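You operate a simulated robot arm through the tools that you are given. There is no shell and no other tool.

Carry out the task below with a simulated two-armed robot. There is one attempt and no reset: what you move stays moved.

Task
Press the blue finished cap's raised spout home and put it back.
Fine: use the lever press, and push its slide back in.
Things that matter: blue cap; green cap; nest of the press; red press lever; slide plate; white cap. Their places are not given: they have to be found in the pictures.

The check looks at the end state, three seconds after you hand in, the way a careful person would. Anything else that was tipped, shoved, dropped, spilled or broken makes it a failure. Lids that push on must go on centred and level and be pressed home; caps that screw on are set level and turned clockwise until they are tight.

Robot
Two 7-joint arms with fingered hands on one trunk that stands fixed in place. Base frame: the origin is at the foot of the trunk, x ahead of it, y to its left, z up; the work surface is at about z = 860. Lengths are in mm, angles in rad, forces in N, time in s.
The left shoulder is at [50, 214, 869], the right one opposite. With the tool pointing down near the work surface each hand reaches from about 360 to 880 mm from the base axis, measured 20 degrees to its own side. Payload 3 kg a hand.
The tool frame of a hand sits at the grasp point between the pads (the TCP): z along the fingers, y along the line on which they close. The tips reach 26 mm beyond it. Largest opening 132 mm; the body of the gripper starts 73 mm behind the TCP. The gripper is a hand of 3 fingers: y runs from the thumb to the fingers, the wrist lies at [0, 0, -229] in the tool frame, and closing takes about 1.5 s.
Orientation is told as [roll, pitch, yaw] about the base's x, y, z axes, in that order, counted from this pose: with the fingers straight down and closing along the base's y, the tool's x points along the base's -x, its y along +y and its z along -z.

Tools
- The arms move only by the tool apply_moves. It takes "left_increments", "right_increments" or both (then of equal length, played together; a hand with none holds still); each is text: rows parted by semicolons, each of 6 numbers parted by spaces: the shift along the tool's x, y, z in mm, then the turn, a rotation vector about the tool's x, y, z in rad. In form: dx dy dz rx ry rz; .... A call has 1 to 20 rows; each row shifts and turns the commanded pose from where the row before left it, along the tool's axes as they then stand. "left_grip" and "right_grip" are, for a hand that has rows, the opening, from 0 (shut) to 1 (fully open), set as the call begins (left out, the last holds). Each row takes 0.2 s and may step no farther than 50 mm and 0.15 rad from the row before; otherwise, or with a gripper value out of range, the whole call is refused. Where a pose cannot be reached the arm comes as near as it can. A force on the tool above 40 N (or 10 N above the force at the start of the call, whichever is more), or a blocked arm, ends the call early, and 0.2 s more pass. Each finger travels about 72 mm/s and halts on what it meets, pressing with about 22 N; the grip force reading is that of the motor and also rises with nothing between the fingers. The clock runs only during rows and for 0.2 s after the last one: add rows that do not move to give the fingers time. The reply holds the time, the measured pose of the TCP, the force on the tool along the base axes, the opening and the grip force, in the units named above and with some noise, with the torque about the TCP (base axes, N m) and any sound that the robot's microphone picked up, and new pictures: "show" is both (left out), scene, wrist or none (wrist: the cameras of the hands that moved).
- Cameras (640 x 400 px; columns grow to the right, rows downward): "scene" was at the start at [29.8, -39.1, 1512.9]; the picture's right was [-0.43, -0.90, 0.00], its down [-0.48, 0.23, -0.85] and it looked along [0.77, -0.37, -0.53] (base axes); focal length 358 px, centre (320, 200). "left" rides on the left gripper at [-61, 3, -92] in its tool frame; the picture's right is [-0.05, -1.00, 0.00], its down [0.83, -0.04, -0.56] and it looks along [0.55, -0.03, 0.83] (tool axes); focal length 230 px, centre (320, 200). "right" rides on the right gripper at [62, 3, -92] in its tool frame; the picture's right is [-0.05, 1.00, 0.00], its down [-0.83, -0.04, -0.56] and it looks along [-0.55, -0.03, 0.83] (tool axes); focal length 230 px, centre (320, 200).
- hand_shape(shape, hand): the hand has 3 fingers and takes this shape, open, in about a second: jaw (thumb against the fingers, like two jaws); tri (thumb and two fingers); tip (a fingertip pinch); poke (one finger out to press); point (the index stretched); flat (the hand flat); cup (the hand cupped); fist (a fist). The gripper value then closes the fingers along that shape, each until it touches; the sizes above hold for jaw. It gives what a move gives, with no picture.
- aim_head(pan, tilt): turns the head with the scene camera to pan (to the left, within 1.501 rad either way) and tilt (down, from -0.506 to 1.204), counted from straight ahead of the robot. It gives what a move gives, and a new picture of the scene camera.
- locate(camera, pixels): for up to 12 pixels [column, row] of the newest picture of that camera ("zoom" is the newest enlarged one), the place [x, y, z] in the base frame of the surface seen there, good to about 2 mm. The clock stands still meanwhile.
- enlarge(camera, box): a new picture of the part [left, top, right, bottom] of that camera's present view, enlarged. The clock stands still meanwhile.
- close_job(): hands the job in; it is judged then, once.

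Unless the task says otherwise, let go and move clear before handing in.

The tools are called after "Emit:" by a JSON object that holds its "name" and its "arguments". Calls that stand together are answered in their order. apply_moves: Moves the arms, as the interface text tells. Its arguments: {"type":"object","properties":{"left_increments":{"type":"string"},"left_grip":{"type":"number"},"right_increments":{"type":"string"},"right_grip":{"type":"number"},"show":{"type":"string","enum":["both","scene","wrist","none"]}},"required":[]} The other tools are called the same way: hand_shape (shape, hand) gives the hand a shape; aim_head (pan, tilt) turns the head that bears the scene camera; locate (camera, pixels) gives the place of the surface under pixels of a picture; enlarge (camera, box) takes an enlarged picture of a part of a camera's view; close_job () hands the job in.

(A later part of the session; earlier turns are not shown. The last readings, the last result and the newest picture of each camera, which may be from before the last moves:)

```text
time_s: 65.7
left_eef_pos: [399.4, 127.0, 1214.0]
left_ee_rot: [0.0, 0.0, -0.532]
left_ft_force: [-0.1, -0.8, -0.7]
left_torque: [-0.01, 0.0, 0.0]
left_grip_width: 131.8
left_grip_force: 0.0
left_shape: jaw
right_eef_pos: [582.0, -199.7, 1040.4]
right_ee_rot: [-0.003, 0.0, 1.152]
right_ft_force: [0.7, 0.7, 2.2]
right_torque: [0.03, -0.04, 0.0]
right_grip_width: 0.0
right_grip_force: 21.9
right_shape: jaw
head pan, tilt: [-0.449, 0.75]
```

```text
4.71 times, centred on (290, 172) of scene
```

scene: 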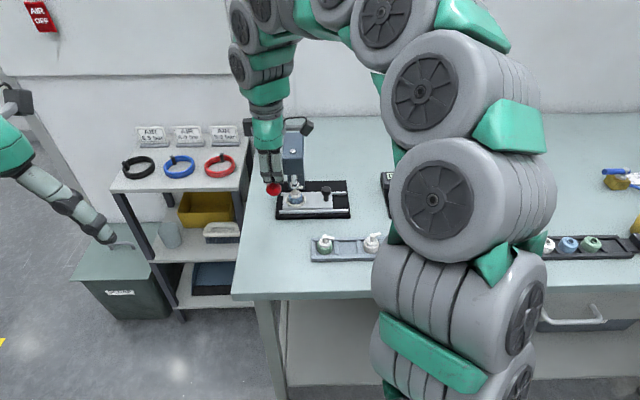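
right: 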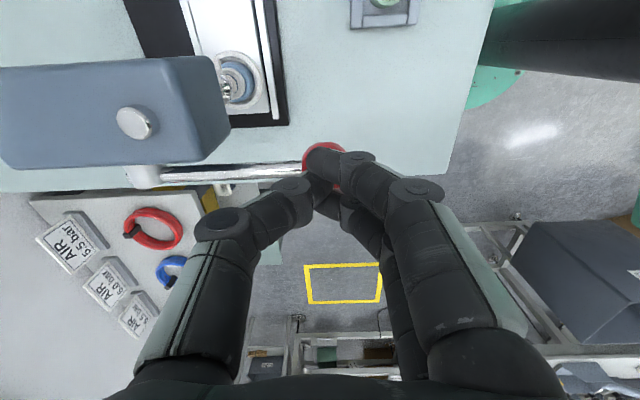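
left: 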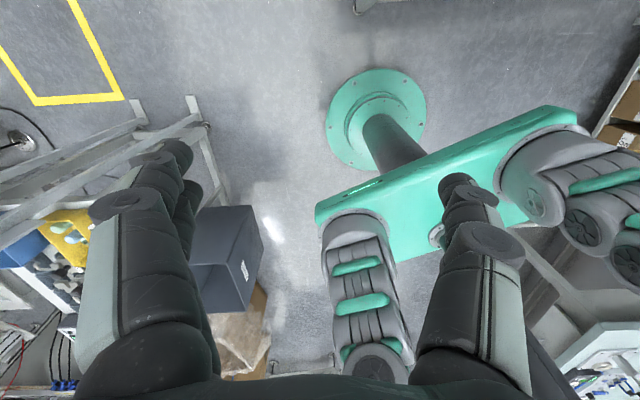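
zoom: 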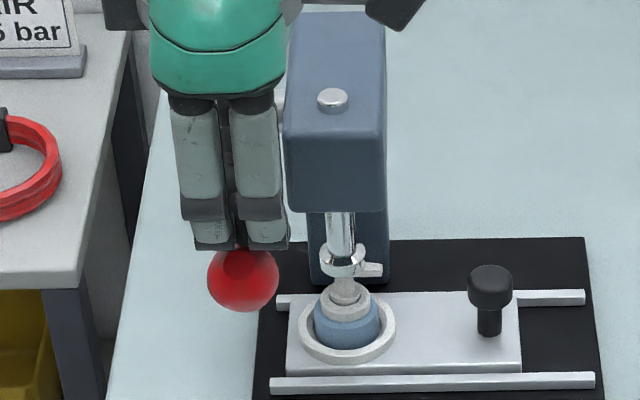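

The lever keeps moving with about 2 N. I'll continue downward in small steps.

Emit:
{"name": "apply_moves", "arguments": {"right_increments": "0 -0.3 3 0 0 0; 0 -0.4 3 0 0 0; 0 0 0 0 0 0", "show": "scene"}}

Emit:
{"name": "enlarge", "arguments": {"camera": "scene", "box": [270, 150, 330, 210]}}

```text
time_s: 66.5
left_eef_pos: [400.2, 129.1, 1216.1]
left_ee_rot: [-0.001, 0.001, -0.532]
left_ft_force: [0.0, -0.9, 0.5]
left_torque: [0.01, 0.01, -0.03]
left_grip_width: 131.9
left_grip_force: 0.0
left_shape: jaw
right_eef_pos: [583.5, -200.2, 1033.3]
right_ee_rot: [0.001, 0.0, 1.152]
right_ft_force: [0.2, 0.4, 2.8]
right_torque: [0.0, -0.01, -0.01]
right_grip_width: 0.0
right_grip_force: 21.3
right_shape: jaw
head pan, tilt: [-0.449, 0.75]
```

scene: 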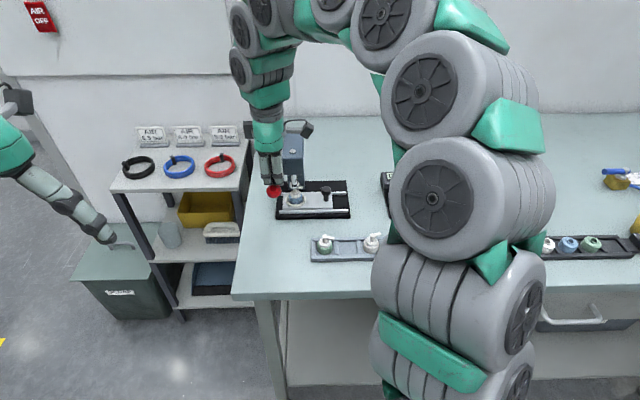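

```text
6.67 times, centred on (300, 180) of scene
```

zoom: 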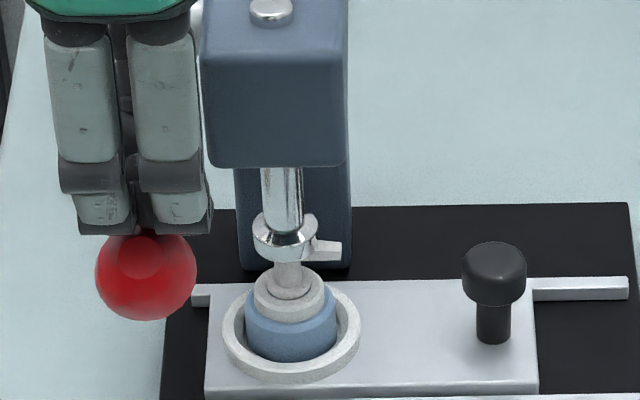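

The foot appears to be on the stem, with the spout disc near the collar, and force still 2.8 N. I'll keep going until a firm stop is felt.

Emit:
{"name": "apply_moves", "arguments": {"right_increments": "0 -0.4 3 0 0 0; 0 -0.5 3 0 0 0; 0 0 0 0 0 0", "show": "none"}}

Emit:
{"name": "apply_moves", "arguments": {"right_increments": "0 -0.5 3 0 0 0; 0 -0.6 3 0 0 0; 0 0 0 0 0 0", "show": "scene"}}

Emit:
{"name": "enlarge", "arguments": {"camera": "scene", "box": [270, 150, 330, 210]}}

```text
time_s: 67.3
left_eef_pos: [400.4, 128.5, 1214.4]
left_ee_rot: [0.0, 0.001, -0.534]
left_ft_force: [0.5, 0.6, 0.7]
left_torque: [-0.03, -0.03, 0.01]
left_grip_width: 131.7
left_grip_force: 0.1
left_shape: jaw
right_eef_pos: [583.8, -199.9, 1028.7]
right_ee_rot: [0.002, 0.0, 1.151]
right_ft_force: [0.2, 0.5, 3.6]
right_torque: [0.05, 0.0, -0.01]
right_grip_width: 0.0
right_grip_force: 21.3
right_shape: jaw
head pan, tilt: [-0.449, 0.75]
```

```text
time_s: 68.1
left_eef_pos: [401.1, 128.3, 1215.6]
left_ee_rot: [-0.001, 0.001, -0.534]
left_ft_force: [0.3, 0.0, 0.2]
left_torque: [-0.04, -0.01, 0.01]
left_grip_width: 131.8
left_grip_force: 0.1
left_shape: jaw
right_eef_pos: [586.0, -201.2, 1023.2]
right_ee_rot: [-0.001, -0.002, 1.153]
right_ft_force: [0.3, -0.3, 3.6]
right_torque: [0.05, -0.05, -0.02]
right_grip_width: 0.2
right_grip_force: 22.4
right_shape: jaw
head pan, tilt: [-0.449, 0.75]
```

scene: 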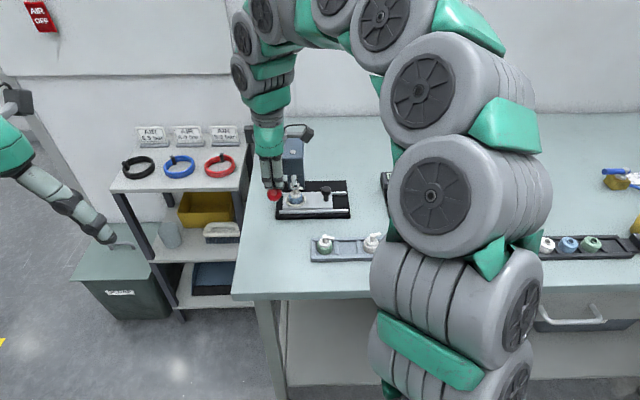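

```text
6.67 times, centred on (300, 180) of scene
```

zoom: 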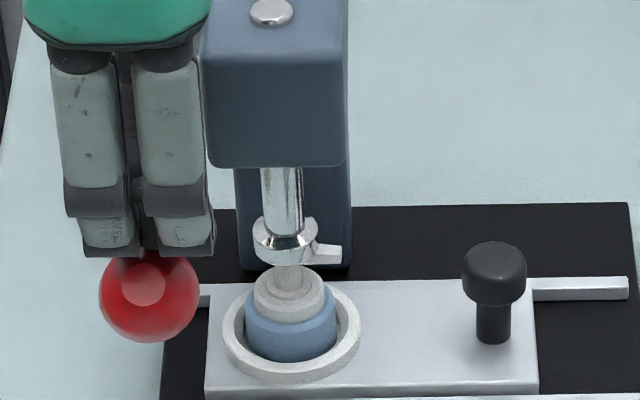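

The spout is visibly being pressed down (nozzle moved from row 245 to 250), with a small force so far. I'll keep following the arc down.

Emit:
{"name": "apply_moves", "arguments": {"right_increments": "0 -0.8 3 0 0 0; 0 -0.9 3 0 0 0; 0 0 0 0 0 0", "show": "none"}}

Emit:
{"name": "apply_moves", "arguments": {"right_increments": "0 -1 3 0 0 0; 0 -1 3 0 0 0; 0 0 0 0 0 0", "show": "both"}}

Emit:
{"name": "enlarge", "arguments": {"camera": "scene", "box": [270, 150, 330, 210]}}

```text
time_s: 68.9
left_eef_pos: [400.5, 129.0, 1214.0]
left_ee_rot: [0.0, 0.001, -0.533]
left_ft_force: [0.8, -0.3, 0.1]
left_torque: [0.0, 0.01, 0.02]
left_grip_width: 132.0
left_grip_force: 0.1
left_shape: jaw
right_eef_pos: [586.4, -200.2, 1016.3]
right_ee_rot: [0.001, 0.001, 1.154]
right_ft_force: [2.8, -1.9, 3.3]
right_torque: [-0.08, -0.06, -0.04]
right_grip_width: 0.3
right_grip_force: 22.1
right_shape: jaw
head pan, tilt: [-0.449, 0.75]
```

```text
time_s: 69.7
left_eef_pos: [401.4, 129.3, 1215.4]
left_ee_rot: [0.0, -0.001, -0.531]
left_ft_force: [0.8, 0.7, 0.5]
left_torque: [-0.01, 0.0, -0.01]
left_grip_width: 132.1
left_grip_force: 0.2
left_shape: jaw
right_eef_pos: [588.0, -200.1, 1010.0]
right_ee_rot: [0.002, -0.001, 1.153]
right_ft_force: [0.6, -1.8, 5.0]
right_torque: [0.0, 0.0, 0.01]
right_grip_width: 0.0
right_grip_force: 21.9
right_shape: jaw
head pan, tilt: [-0.449, 0.75]
```

scene: 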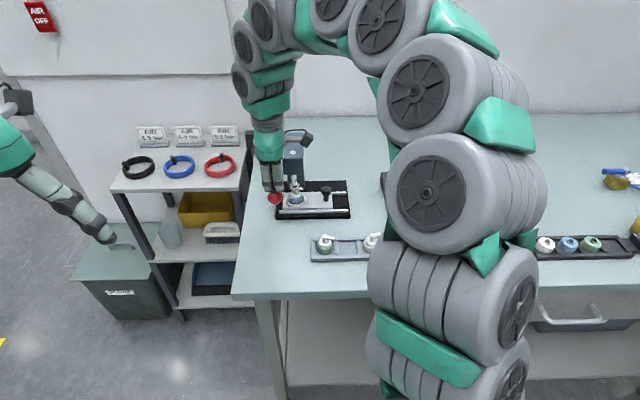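
right: 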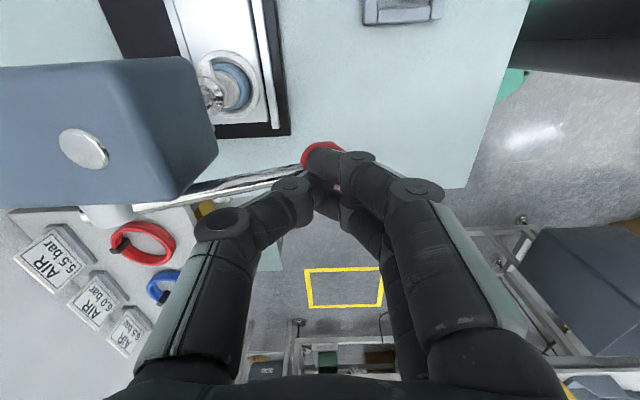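

```text
6.67 times, centred on (300, 180) of scene
```

zoom: 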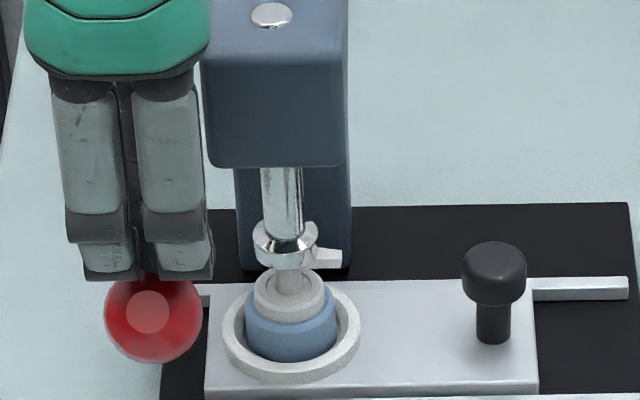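

Still descending smoothly with 5 N; the nozzle is now lower again (row 260). I'll go on in small steps.

Emit:
{"name": "apply_moves", "arguments": {"right_increments": "0 -1.2 3 0 0 0; 0 -1.3 3 0 0 0; 0 0 0 0 0 0", "show": "none"}}

Emit:
{"name": "apply_moves", "arguments": {"right_increments": "0 -1.4 3 0 0 0; 0 0 0 0 0 0", "show": "scene"}}

Emit:
{"name": "enlarge", "arguments": {"camera": "scene", "box": [270, 150, 330, 210]}}

```text
time_s: 70.5
left_eef_pos: [401.0, 129.2, 1215.1]
left_ee_rot: [0.002, -0.002, -0.531]
left_ft_force: [0.3, 0.7, 0.6]
left_torque: [-0.04, 0.02, -0.01]
left_grip_width: 132.2
left_grip_force: 0.0
left_shape: jaw
right_eef_pos: [593.1, -202.4, 1006.7]
right_ee_rot: [-0.009, -0.003, 1.149]
right_ft_force: [2.4, -2.5, 14.1]
right_torque: [0.0, -0.11, 0.02]
right_grip_width: 0.0
right_grip_force: 21.8
right_shape: jaw
head pan, tilt: [-0.449, 0.75]
stopped in row 3 (right hand): the force on the tool passed its limit at 41 N (the readings are from after the stop); the commanded pose is now the measured one
```

```text
time_s: 71.1
left_eef_pos: [401.0, 129.4, 1215.5]
left_ee_rot: [0.001, -0.003, -0.532]
left_ft_force: [0.0, 0.7, 0.1]
left_torque: [-0.05, 0.03, -0.02]
left_grip_width: 131.9
left_grip_force: 0.0
left_shape: jaw
right_eef_pos: [596.1, -203.2, 1004.6]
right_ee_rot: [-0.013, -0.005, 1.151]
right_ft_force: [4.0, -0.8, 9.2]
right_torque: [0.03, -0.07, -0.01]
right_grip_width: 0.0
right_grip_force: 22.4
right_shape: jaw
head pan, tilt: [-0.449, 0.75]
stopped in row 2 (right hand): the force on the tool passed its limit at 41 N (the readings are from after the stop); the commanded pose is now the measured one
```

scene: 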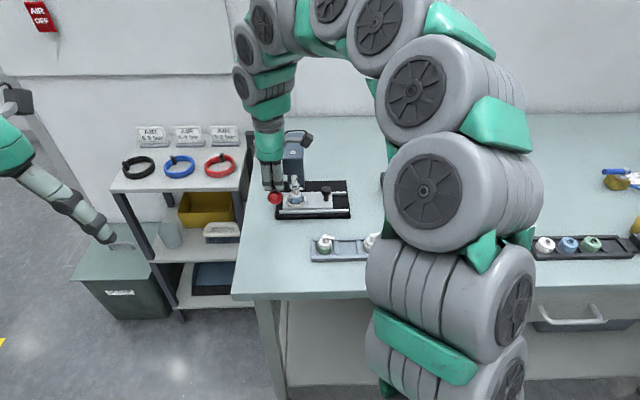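

```text
6.67 times, centred on (300, 180) of scene
```

zoom: 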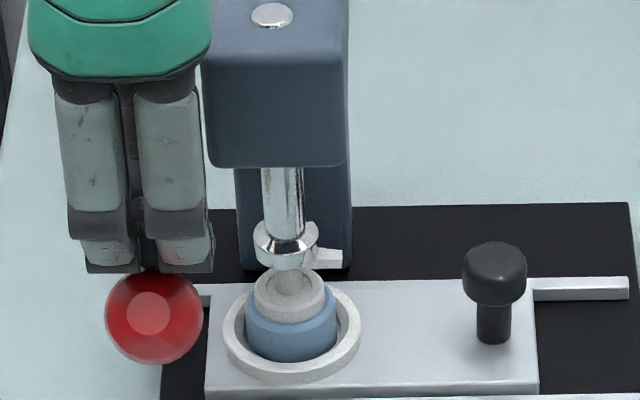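

The force passed 41 N: a firm stop. I'll measure the nozzle and foot heights now (home should put the spout top near z 926).

Emit:
{"name": "locate", "arguments": {"camera": "zoom", "pixels": [[330, 250], [330, 256], [330, 264], [285, 262], [285, 255], [285, 268], [262, 245], [290, 280], [300, 285], [275, 300], [271, 12]]}}

Emit:
{"name": "enlarge", "arguments": {"camera": "scene", "box": [284, 172, 314, 202]}}

```text
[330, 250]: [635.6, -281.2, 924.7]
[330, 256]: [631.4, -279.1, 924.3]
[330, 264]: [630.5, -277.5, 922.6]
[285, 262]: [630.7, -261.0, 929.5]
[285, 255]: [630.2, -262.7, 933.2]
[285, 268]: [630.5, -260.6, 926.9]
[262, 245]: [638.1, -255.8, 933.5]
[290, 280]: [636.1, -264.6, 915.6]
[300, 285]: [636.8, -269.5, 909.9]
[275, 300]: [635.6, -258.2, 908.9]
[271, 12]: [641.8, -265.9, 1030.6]
```

```text
13.33 times, centred on (299, 187) of scene
```

zoom: 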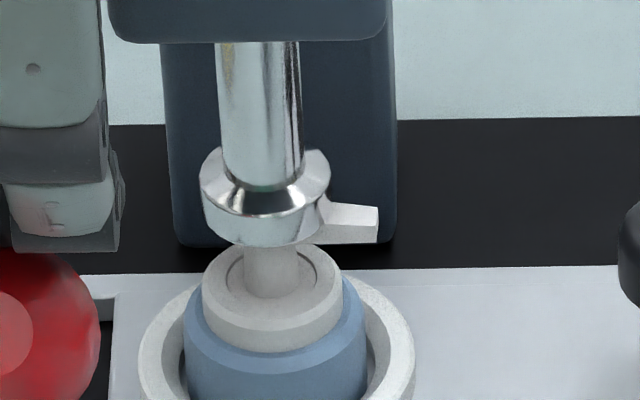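

The spout now sits flush, with the same thin groove as on the green cap, and the foot is at about 926.6: it is pressed home. I'll raise the hand along the arc slowly and see whether the lever follows back up.

Emit:
{"name": "apply_moves", "arguments": {"right_increments": "0 1 -3 0 0 0; 0 1.5 -3 0 0 0; 0 1.5 -4 0 0 0; 0 1 -4 0 0 0; 0 0 0 0 0 0", "show": "scene"}}

Emit:
{"name": "enlarge", "arguments": {"camera": "scene", "box": [240, 130, 340, 215]}}

```text
time_s: 72.3
left_eef_pos: [401.8, 129.6, 1214.5]
left_ee_rot: [0.001, 0.0, -0.533]
left_ft_force: [-0.4, 0.7, 0.4]
left_torque: [0.02, 0.0, -0.02]
left_grip_width: 131.8
left_grip_force: 0.0
left_shape: jaw
right_eef_pos: [590.9, -201.0, 1019.6]
right_ee_rot: [-0.014, -0.005, 1.149]
right_ft_force: [1.8, 0.5, 2.5]
right_torque: [0.03, -0.05, 0.01]
right_grip_width: 0.0
right_grip_force: 21.8
right_shape: jaw
head pan, tilt: [-0.449, 0.75]
```

scene: 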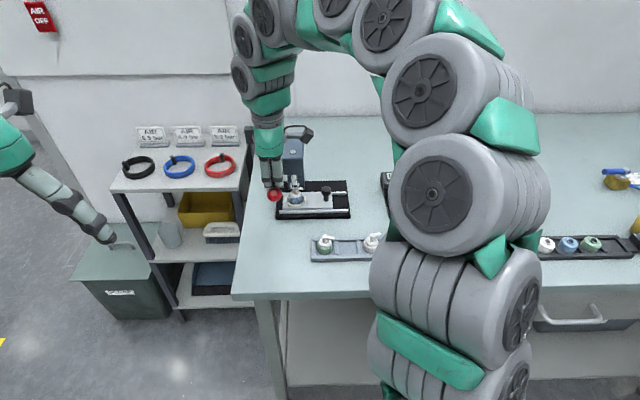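

```text
4.71 times, centred on (290, 172) of scene
```

zoom: 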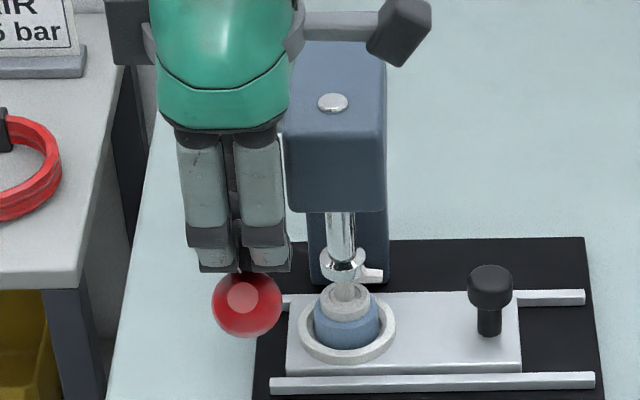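

The lever is sprung and follows the hand up (2.5 N). I'll let it rise gently all the way, and correct the small tilt the hand picked up.

Emit:
{"name": "apply_moves", "arguments": {"right_increments": "0 0.8 -4 -0.005 -0.005 0; 0 0.8 -4 -0.005 -0.005 0; 0 0.7 -4 0 0 0; 0 0.5 -4 0 0 0; 0 0.3 -4 0 0 0; 0 0.2 -4 0 0 0; 0 0.1 -4 0 0 0; 0 0 -4 0 0 0; 0 -0.3 -5 0 0 0; 0 -0.5 -5 0 0 0; 0 -0.7 -5 0 0 0; 0 -0.8 -5 0 0 0; 0 -1 -5 0 0 0; 0 -1.2 -5 0 0 0; 0 -1.4 -5 0 0 0; 0 -1.5 -5 0 0 0; 0 -1 -5 0 0 0; 0 0 -10 0 0 0; 0 0 0 0 0 0", "show": "both"}}

Emit:
{"name": "enlarge", "arguments": {"camera": "scene", "box": [240, 120, 350, 215]}}

```text
time_s: 76.3
left_eef_pos: [400.1, 128.6, 1215.2]
left_ee_rot: [0.001, 0.0, -0.533]
left_ft_force: [0.5, 0.2, 0.3]
left_torque: [0.01, 0.01, -0.01]
left_grip_width: 131.8
left_grip_force: 0.1
left_shape: jaw
right_eef_pos: [594.0, -206.0, 1105.5]
right_ee_rot: [-0.002, -0.014, 1.151]
right_ft_force: [0.8, 0.3, 0.1]
right_torque: [0.02, 0.0, -0.02]
right_grip_width: 0.1
right_grip_force: 21.6
right_shape: jaw
head pan, tilt: [-0.449, 0.75]
```

scene: 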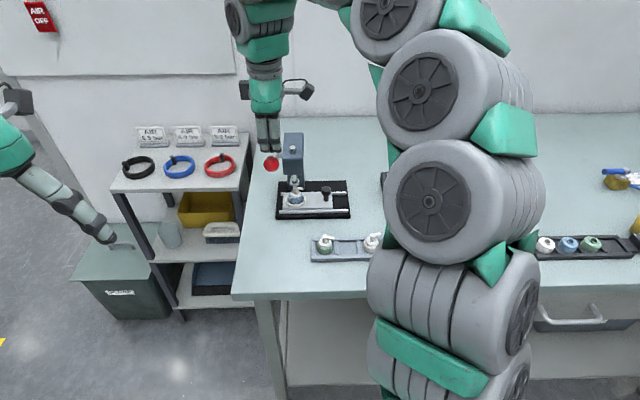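
right: 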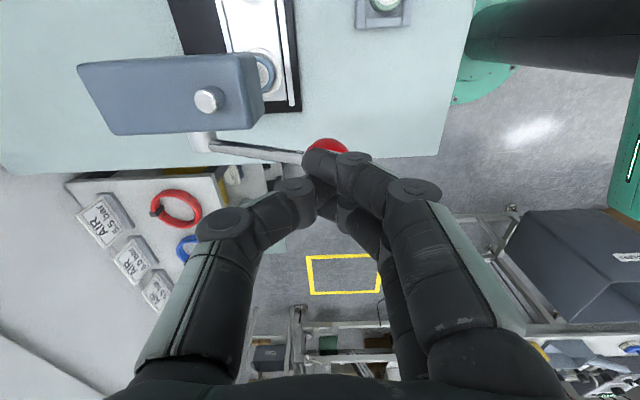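

```text
4.21 times, centred on (295, 168) of scene
```

zoom: 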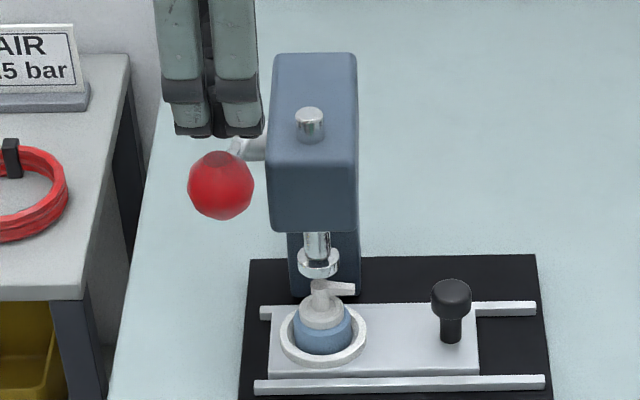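

The lever is back up and the cap's spout looks low. I'll zoom in on the cap to verify, and measure its top height.

Emit:
{"name": "enlarge", "arguments": {"camera": "scene", "box": [280, 180, 312, 205]}}

Emit:
{"name": "locate", "arguments": {"camera": "zoom", "pixels": [[300, 180], [290, 200], [360, 195], [395, 190], [300, 240], [270, 280], [340, 280], [265, 125], [300, 130], [310, 330]]}}

```text
16.00 times, centred on (296, 192) of scene
```

zoom: 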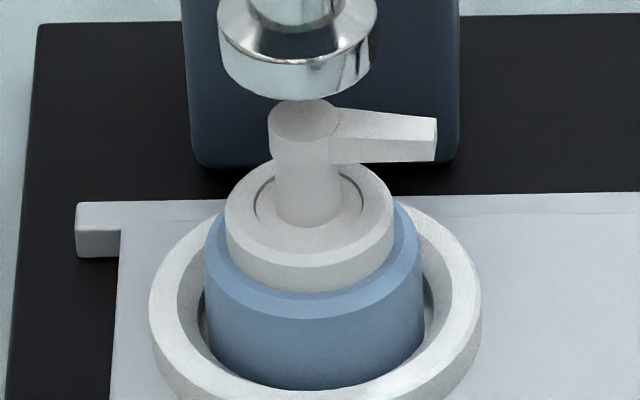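

```text
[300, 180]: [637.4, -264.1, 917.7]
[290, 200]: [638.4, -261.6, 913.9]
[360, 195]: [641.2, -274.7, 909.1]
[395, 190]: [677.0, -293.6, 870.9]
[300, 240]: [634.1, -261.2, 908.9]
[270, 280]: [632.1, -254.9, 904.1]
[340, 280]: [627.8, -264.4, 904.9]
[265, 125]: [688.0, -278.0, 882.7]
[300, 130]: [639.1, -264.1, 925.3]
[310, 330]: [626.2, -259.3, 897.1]
```

The spout is flush in its collar (thin groove all round, top at ≈925.5). Now I'll go back to the slide knob to draw the cap out again.

Emit:
{"name": "apply_moves", "arguments": {"right_increments": "0 0 -25 0 0 0; 22 -13.5 0 0 0.005 0; 22 -13.5 0 0 0.005 0; 22 -13.5 0 0 0.004 0; 22 -13.5 0 0 0 0; 22.5 -13.5 0 0 0 0; 0 0 30 0 0 0; 0 0 40 0 0 0; 0 0 40 0 0 0; 0 0 40 0 0 0; 0 0 15 0 0 0; 0 0 0 0 0 0", "right_grip": 0.5, "show": "both"}}

Emit:
{"name": "enlarge", "arguments": {"camera": "right", "box": [240, 90, 400, 235]}}

```text
time_s: 78.9
left_eef_pos: [399.4, 128.5, 1214.9]
left_ee_rot: [-0.001, 0.001, -0.534]
left_ft_force: [0.1, -0.9, -0.6]
left_torque: [0.01, 0.02, -0.02]
left_grip_width: 131.9
left_grip_force: 0.1
left_shape: jaw
right_eef_pos: [612.2, -333.6, 962.8]
right_ee_rot: [-0.001, 0.0, 1.15]
right_ft_force: [-0.3, -0.6, 0.7]
right_torque: [-0.01, 0.0, 0.02]
right_grip_width: 66.1
right_grip_force: 0.1
right_shape: jaw
head pan, tilt: [-0.449, 0.75]
```

scene: 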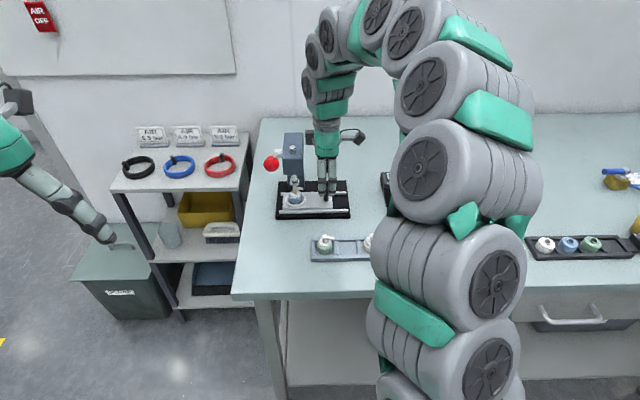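
right: 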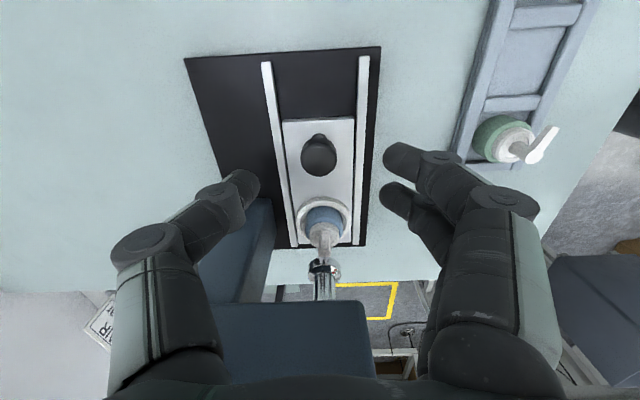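

```text
2.76 times, centred on (320, 162) of right
```

zoom: 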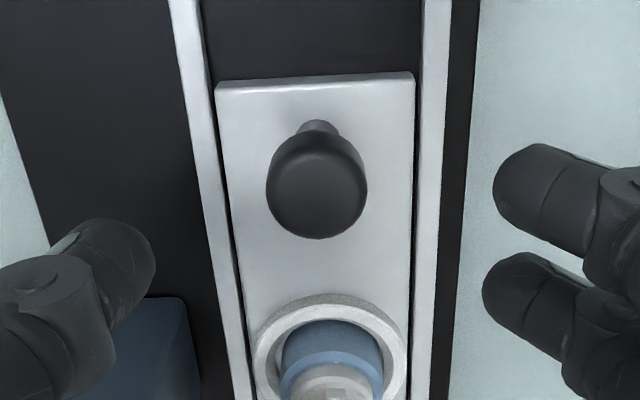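

The knob is about (+1.3,-0.9) off in the tool frame. I'll correct, lower to 926 and grip.

Emit:
{"name": "apply_moves", "arguments": {"right_increments": "1.3 -0.9 0 0 0 0; 0 0 20 0 0 0; 0 0 16.5 0 0 0; 0 0 0 0 0 0", "show": "none"}}

Emit:
{"name": "apply_moves", "arguments": {"right_increments": "0 0 0 0 0 0; 0 0 0 0 0 0; 0 0 0 0 0 0; 0 0 0 0 0 0; 0 0 0 0 0 0; 0 0 0 0 0 0", "right_grip": 0.0, "show": "wrist"}}

```text
time_s: 79.9
left_eef_pos: [400.8, 128.8, 1213.9]
left_ee_rot: [0.0, 0.0, -0.532]
left_ft_force: [-0.2, -0.3, 0.1]
left_torque: [0.04, 0.01, -0.01]
left_grip_width: 131.9
left_grip_force: 0.1
left_shape: jaw
right_eef_pos: [611.9, -335.8, 928.4]
right_ee_rot: [-0.001, -0.001, 1.15]
right_ft_force: [0.1, -0.3, -0.1]
right_torque: [0.0, 0.01, 0.02]
right_grip_width: 66.0
right_grip_force: 0.1
right_shape: jaw
head pan, tilt: [-0.449, 0.75]
```

```text
time_s: 81.3
left_eef_pos: [402.3, 128.1, 1215.5]
left_ee_rot: [0.0, -0.001, -0.532]
left_ft_force: [0.7, 0.1, -0.4]
left_torque: [-0.03, 0.0, 0.01]
left_grip_width: 132.0
left_grip_force: 0.1
left_shape: jaw
right_eef_pos: [612.8, -336.0, 929.7]
right_ee_rot: [-0.002, 0.001, 1.15]
right_ft_force: [0.9, 0.0, -4.3]
right_torque: [0.01, 0.01, 0.0]
right_grip_width: 14.5
right_grip_force: 22.2
right_shape: jaw
head pan, tilt: [-0.449, 0.75]
```

right: 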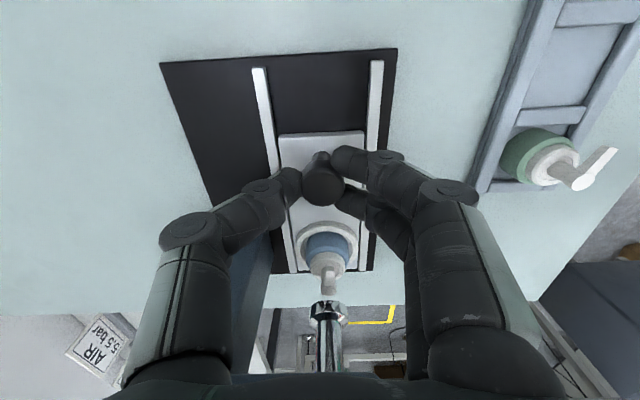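

The knob is held (14.5 mm, 22 N). I'll draw the slide out 76 mm at gentle speed.

Emit:
{"name": "apply_moves", "arguments": {"right_increments": "2 0 0 0 0 0; 4 0 0 0 0 0; 4 0 0 0 0 0; 4 0 0 0 0 0; 4 0 0 0 0 0; 4 0 0 0 0 0; 4 0 0 0 0 0; 4 0 0 0 0 0; 4 0 0 0 0 0; 4 0 0 0 0 0; 0 0 0 0 0 0", "show": "none"}}

Emit:
{"name": "apply_moves", "arguments": {"right_increments": "4 0 0 0 0 0; 4 0 0 0 0 0; 4 0 0 0 0 0; 4 0 0 0 0 0; 4 0 0 0 0 0; 4 0 0 0 0 0; 4 0 0 0 0 0; 4 0 0 0 0 0; 4 0 0 0 0 0; 2 0 0 0 0 0; 0 0 0 0 0 0", "show": "both"}}

Emit:
{"name": "enlarge", "arguments": {"camera": "scene", "box": [270, 130, 390, 215]}}

```text
time_s: 83.7
left_eef_pos: [401.4, 129.2, 1215.2]
left_ee_rot: [0.0, -0.002, -0.533]
left_ft_force: [0.6, 0.7, 0.4]
left_torque: [-0.02, -0.02, 0.02]
left_grip_width: 131.8
left_grip_force: 0.1
left_shape: jaw
right_eef_pos: [595.8, -371.1, 929.2]
right_ee_rot: [-0.002, 0.001, 1.15]
right_ft_force: [6.9, -3.1, 2.6]
right_torque: [-0.05, -0.16, 0.01]
right_grip_width: 14.9
right_grip_force: 21.9
right_shape: jaw
head pan, tilt: [-0.449, 0.75]
```

```text
time_s: 86.1
left_eef_pos: [400.9, 128.0, 1215.9]
left_ee_rot: [0.0, 0.0, -0.532]
left_ft_force: [-0.5, -0.4, 0.3]
left_torque: [-0.01, -0.03, 0.0]
left_grip_width: 131.9
left_grip_force: 0.0
left_shape: jaw
right_eef_pos: [580.7, -403.4, 928.1]
right_ee_rot: [-0.002, 0.001, 1.151]
right_ft_force: [6.4, -3.5, 8.2]
right_torque: [-0.1, -0.12, -0.05]
right_grip_width: 15.2
right_grip_force: 22.1
right_shape: jaw
head pan, tilt: [-0.449, 0.75]
```

scene: 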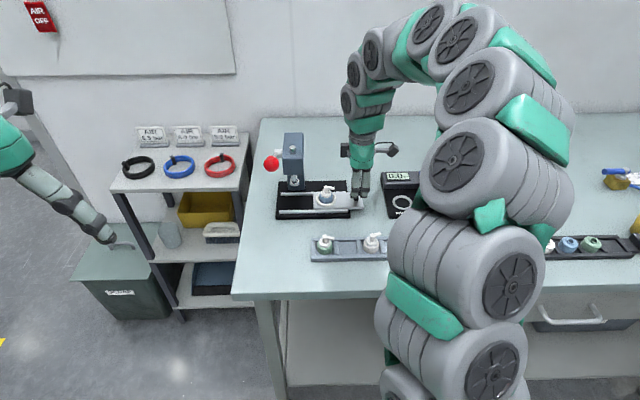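
right: 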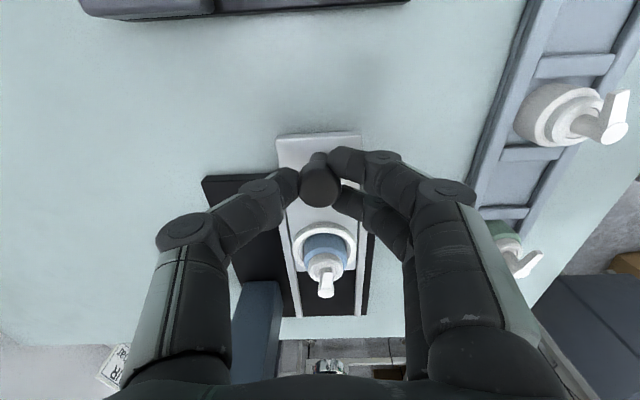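

```text
4.71 times, centred on (330, 172) of scene
```

zoom: 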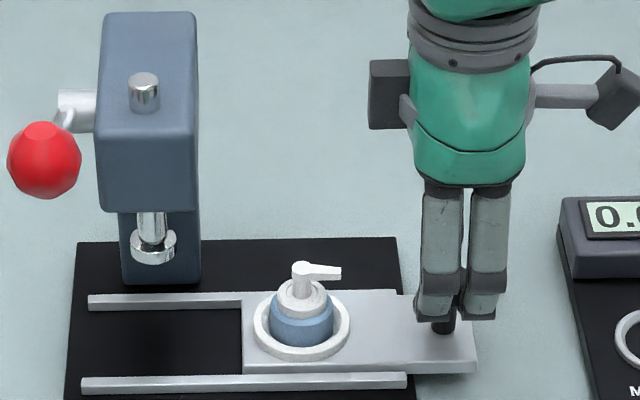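

The slide is out with the cap level in the nest. I'll relieve the small side load, open the fingers, lift, and check.

Emit:
{"name": "apply_moves", "arguments": {"right_increments": "0 -0.6 0 0 0 0; 0 0 0 0 0 0", "show": "none"}}

Emit:
{"name": "apply_moves", "arguments": {"right_increments": "0 0 0 0 0 0; 0 0 0 0 0 0; 0 0 0 0 0 0; 0 0 0 0 0 0; 0 0 -10 0 0 0; 0 0 -25 0 0 0; 0 0 -35 0 0 0; 0 0 0 0 0 0", "right_grip": 0.5, "show": "both"}}

Emit:
{"name": "enlarge", "arguments": {"camera": "scene", "box": [300, 165, 370, 215]}}

Emit:
{"name": "locate", "arguments": {"camera": "zoom", "pixels": [[258, 165], [275, 170], [320, 180], [230, 255], [320, 255], [190, 280], [350, 280], [270, 325], [270, 240], [500, 190]]}}

```text
time_s: 86.7
left_eef_pos: [399.7, 129.4, 1215.4]
left_ee_rot: [0.001, -0.001, -0.533]
left_ft_force: [-0.1, -0.5, -0.4]
left_torque: [0.0, 0.01, 0.0]
left_grip_width: 131.9
left_grip_force: 0.0
left_shape: jaw
right_eef_pos: [581.0, -403.7, 928.6]
right_ee_rot: [-0.003, 0.0, 1.151]
right_ft_force: [1.3, -1.8, 7.8]
right_torque: [-0.04, -0.04, 0.03]
right_grip_width: 15.3
right_grip_force: 21.9
right_shape: jaw
head pan, tilt: [-0.449, 0.75]
```

```text
time_s: 88.5
left_eef_pos: [401.4, 129.8, 1214.6]
left_ee_rot: [0.0, -0.001, -0.532]
left_ft_force: [-0.2, -0.7, 0.2]
left_torque: [-0.03, 0.04, 0.0]
left_grip_width: 131.9
left_grip_force: 0.1
left_shape: jaw
right_eef_pos: [581.8, -402.9, 999.0]
right_ee_rot: [-0.002, 0.001, 1.151]
right_ft_force: [0.2, 0.1, -0.3]
right_torque: [-0.02, -0.01, 0.01]
right_grip_width: 65.4
right_grip_force: 0.2
right_shape: jaw
head pan, tilt: [-0.449, 0.75]
```

scene: 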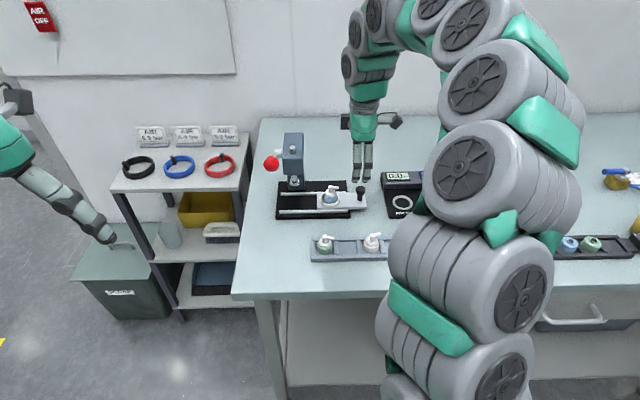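
right: 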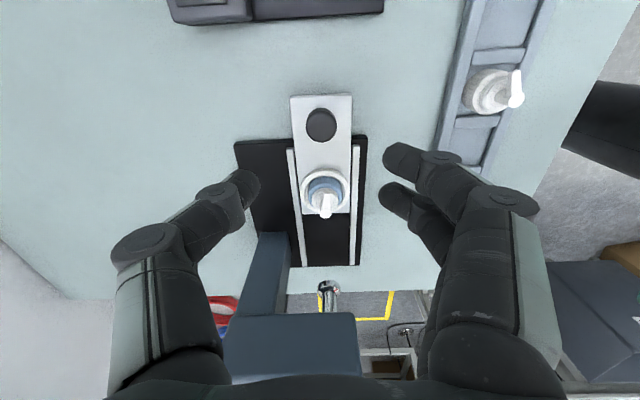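

```text
8.00 times, centred on (335, 190) of scene
```

zoom: 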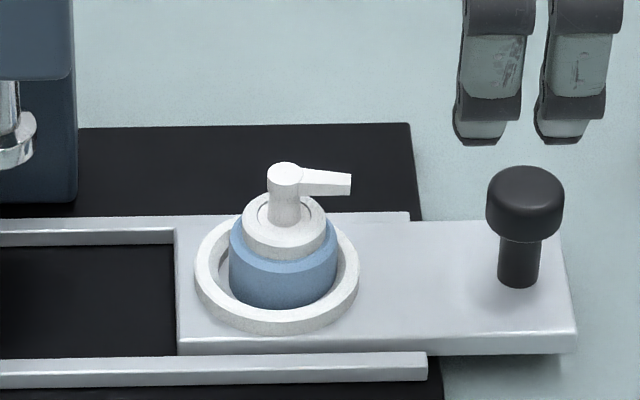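

```text
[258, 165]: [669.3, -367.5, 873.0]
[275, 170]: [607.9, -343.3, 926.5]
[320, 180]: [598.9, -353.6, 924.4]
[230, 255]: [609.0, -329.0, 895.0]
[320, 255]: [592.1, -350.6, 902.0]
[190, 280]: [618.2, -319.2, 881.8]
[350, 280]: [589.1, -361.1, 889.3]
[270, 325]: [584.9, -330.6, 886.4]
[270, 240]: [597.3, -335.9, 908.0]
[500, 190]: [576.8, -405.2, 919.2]
```

The cap stands in the nest at the same slide position as when I placed it. I'll move back over it (TCP ≈ (608.7,-343)) and check the alignment.

Emit:
{"name": "apply_moves", "arguments": {"right_increments": "-16.4 0 0 0 0 0; -16.4 0 0 0 0 0; -16.4 0 0 0 0 0; -16.5 0 0 0 0 0; 0 0 20 0 0 0; 0 0 0 0 0 0", "show": "both"}}

Emit:
{"name": "enlarge", "arguments": {"camera": "right", "box": [270, 90, 370, 200]}}

```text
time_s: 89.9
left_eef_pos: [401.1, 129.9, 1215.0]
left_ee_rot: [0.0, 0.0, -0.532]
left_ft_force: [0.8, -0.4, 0.0]
left_torque: [0.01, 0.02, 0.02]
left_grip_width: 131.8
left_grip_force: 0.0
left_shape: jaw
right_eef_pos: [608.7, -344.0, 979.1]
right_ee_rot: [-0.001, -0.001, 1.151]
right_ft_force: [0.7, 0.2, -1.1]
right_torque: [0.03, -0.01, 0.0]
right_grip_width: 65.2
right_grip_force: 0.0
right_shape: jaw
head pan, tilt: [-0.449, 0.75]
```

scene: 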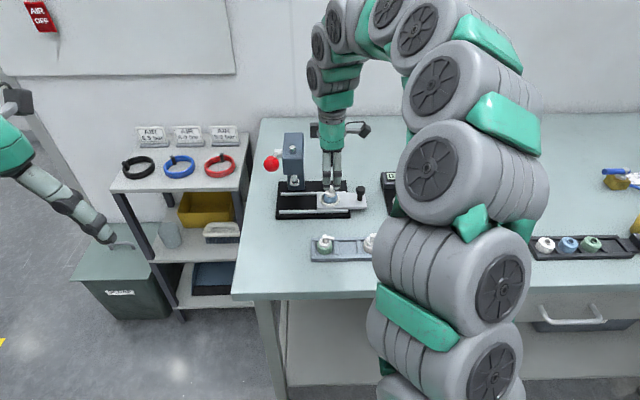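
right: 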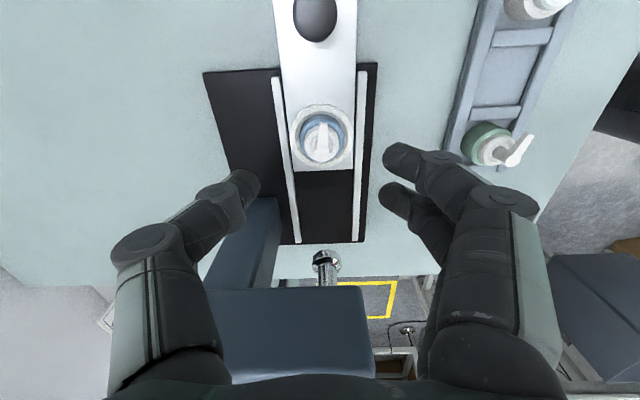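

```text
3.64 times, centred on (320, 145) of right
```

zoom: 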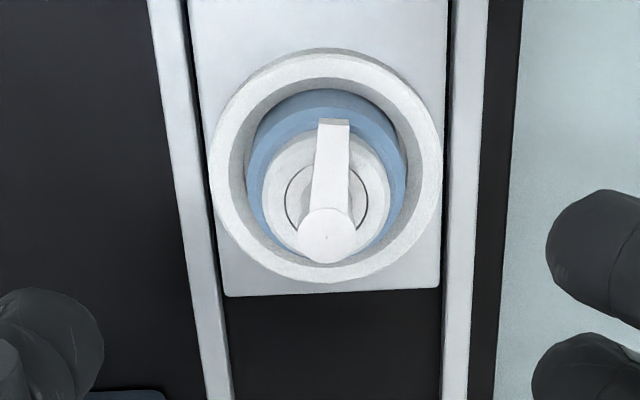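

The stem's centre lies at about tool (+0.4,+1.0), the same relation as in my earlier grip. I'll lower to z≈919 and close on the body.

Emit:
{"name": "apply_moves", "arguments": {"right_increments": "0 0 20 0 0 0; 0 0 20 0 0 0; 0 0 12 0 0 0; 0 0 8 0 0 0; 0 0 0 0 0 0", "show": "wrist"}}

Emit:
{"name": "enlarge", "arguments": {"camera": "right", "box": [240, 110, 400, 235]}}

```text
time_s: 91.1
left_eef_pos: [401.1, 129.2, 1214.9]
left_ee_rot: [0.0, 0.001, -0.532]
left_ft_force: [0.4, 0.1, -0.9]
left_torque: [-0.01, 0.04, 0.01]
left_grip_width: 131.7
left_grip_force: 0.2
left_shape: jaw
right_eef_pos: [609.3, -346.3, 919.0]
right_ee_rot: [-0.003, 0.0, 1.151]
right_ft_force: [-0.3, -0.2, -0.6]
right_torque: [0.01, -0.02, -0.01]
right_grip_width: 65.5
right_grip_force: 0.0
right_shape: jaw
head pan, tilt: [-0.449, 0.75]
```

right: 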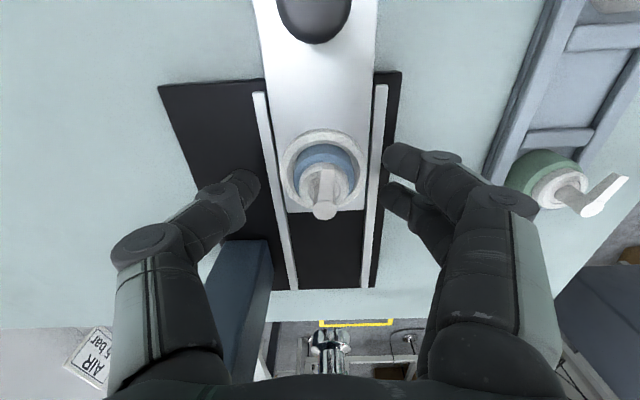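

```text
3.20 times, centred on (320, 172) of right
```

zoom: 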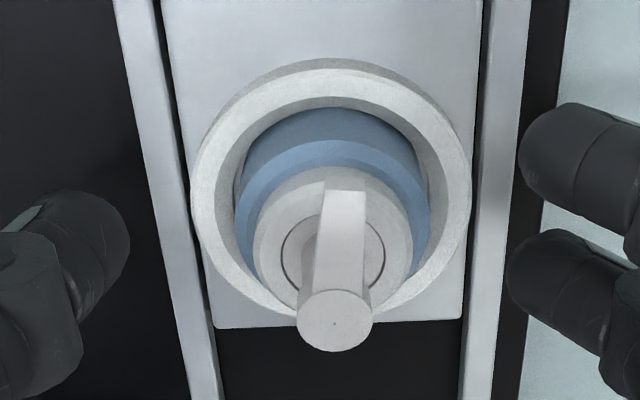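

The cap now appears at about tool (-0.9,+2.0). I'll shift (-1,+1) and close the grip.

Emit:
{"name": "apply_moves", "arguments": {"right_increments": "-1 1 0 0 0 0; 0 0 0 0 0 0; 0 0 0 0 0 0", "right_grip": 0.33, "show": "none"}}

Emit:
{"name": "apply_moves", "arguments": {"right_increments": "0 0 0 0 0 0; 0 0 0 0 0 0; 0 0 0 0 0 0; 0 0 0 0 0 0; 0 0 0 0 0 0; 0 0 0 0 0 0", "right_grip": 0.0, "show": "both"}}

Emit:
{"name": "enlarge", "arguments": {"camera": "right", "box": [240, 110, 400, 235]}}

Emit:
{"name": "enlarge", "arguments": {"camera": "scene", "box": [300, 165, 370, 215]}}

```text
time_s: 91.9
left_eef_pos: [401.4, 128.5, 1214.4]
left_ee_rot: [0.0, -0.001, -0.533]
left_ft_force: [0.5, -0.6, -0.2]
left_torque: [-0.03, -0.01, -0.02]
left_grip_width: 131.8
left_grip_force: 0.1
left_shape: jaw
right_eef_pos: [607.0, -344.1, 918.9]
right_ee_rot: [-0.002, 0.0, 1.15]
right_ft_force: [0.0, -0.2, 0.2]
right_torque: [-0.01, -0.01, 0.03]
right_grip_width: 44.2
right_grip_force: 0.0
right_shape: jaw
head pan, tilt: [-0.449, 0.75]
```

```text
time_s: 93.3
left_eef_pos: [400.5, 129.3, 1215.1]
left_ee_rot: [0.0, 0.0, -0.533]
left_ft_force: [0.1, -0.2, 0.3]
left_torque: [0.01, -0.01, -0.01]
left_grip_width: 131.9
left_grip_force: 0.1
left_shape: jaw
right_eef_pos: [608.0, -344.2, 918.0]
right_ee_rot: [-0.002, 0.0, 1.151]
right_ft_force: [-0.1, 0.6, -0.3]
right_torque: [-0.03, 0.0, 0.0]
right_grip_width: 26.0
right_grip_force: 9.4
right_shape: jaw
head pan, tilt: [-0.449, 0.75]
```

scene: 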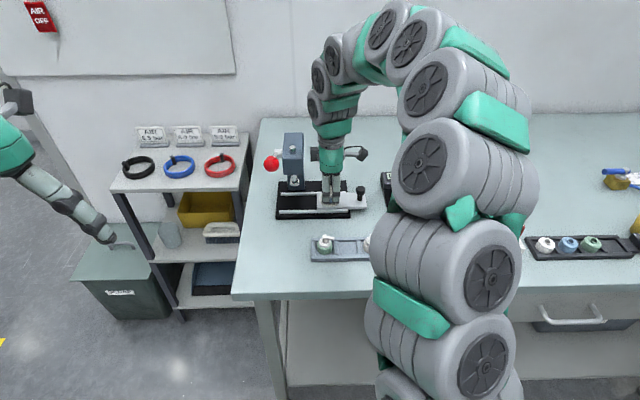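
right: 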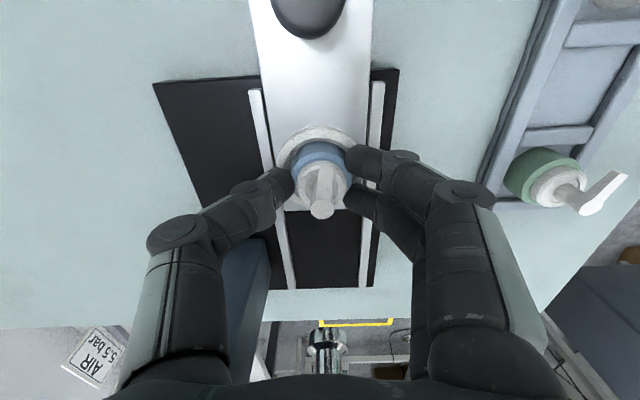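

```text
3.20 times, centred on (320, 172) of right
```

zoom: 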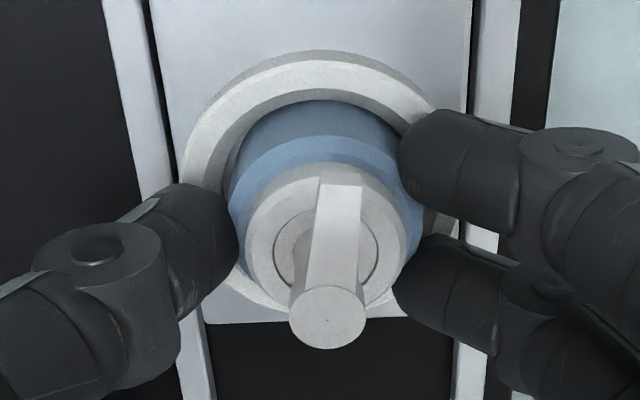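

```text
8.00 times, centred on (335, 190) of scene
```

zoom: 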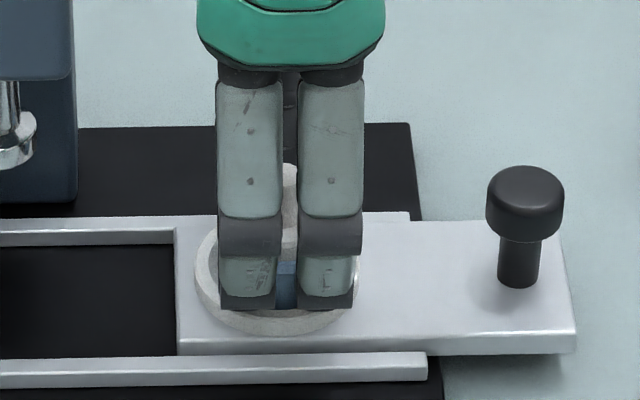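

The cap is gripped again (26.0 mm). I'll lift gently out of the nest and confirm that it comes up.

Emit:
{"name": "apply_moves", "arguments": {"right_increments": "0 0 -2 0 0 0; 0 0 -3 0 0 0; 0 0 -5 0 0 0; 0 0 -10 0 0 0; 0 0 -20 0 0 0; 0 0 -20 0 0 0; 0 0 -20 0 0 0; 0 0 0 0 0 0", "show": "both"}}

Emit:
{"name": "enlarge", "arguments": {"camera": "right", "box": [240, 110, 400, 235]}}

Emit:
{"name": "enlarge", "arguments": {"camera": "scene", "box": [290, 140, 370, 215]}}

```text
time_s: 95.1
left_eef_pos: [401.4, 129.0, 1215.0]
left_ee_rot: [0.001, 0.001, -0.532]
left_ft_force: [0.0, 0.2, -0.5]
left_torque: [0.02, 0.02, 0.01]
left_grip_width: 131.8
left_grip_force: 0.0
left_shape: jaw
right_eef_pos: [606.2, -341.5, 998.1]
right_ee_rot: [-0.002, 0.0, 1.149]
right_ft_force: [0.0, -0.8, 0.7]
right_torque: [-0.02, 0.02, -0.02]
right_grip_width: 26.2
right_grip_force: 9.9
right_shape: jaw
head pan, tilt: [-0.449, 0.75]
```

scene: 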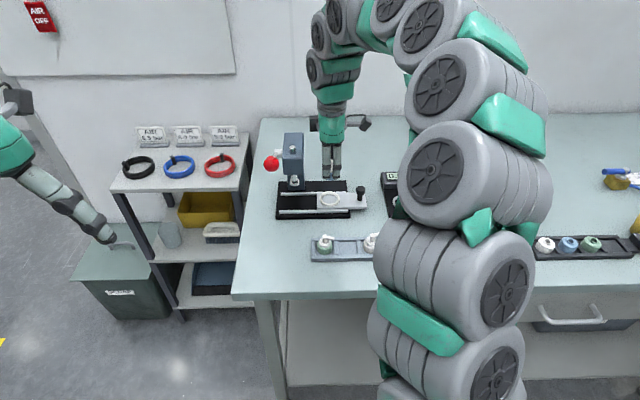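
right: 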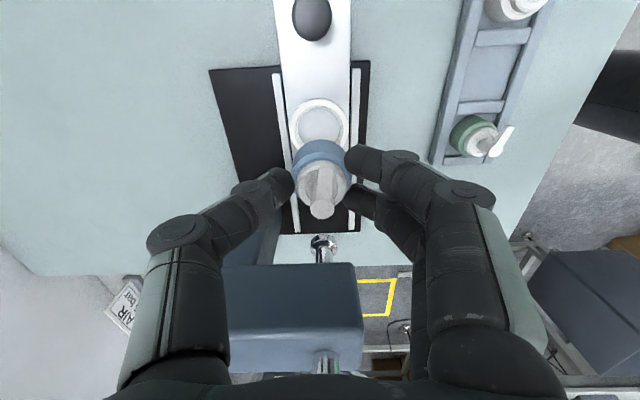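

```text
3.20 times, centred on (320, 172) of right
```

zoom: 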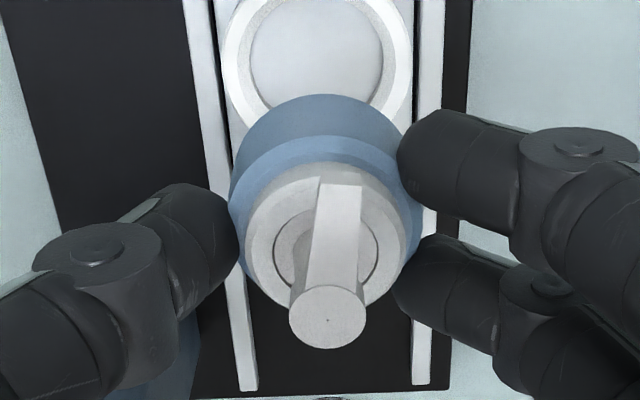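

```text
5.33 times, centred on (330, 178) of scene
```

zoom: 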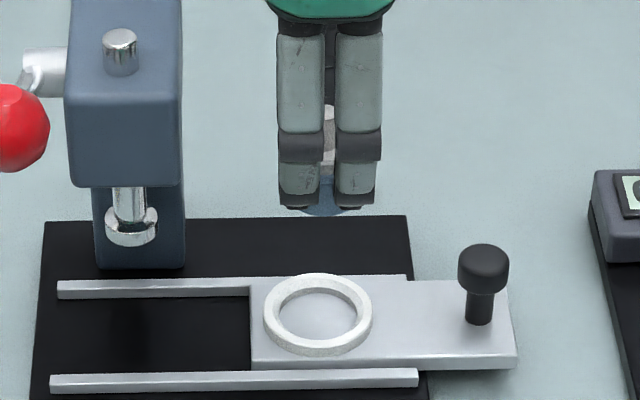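

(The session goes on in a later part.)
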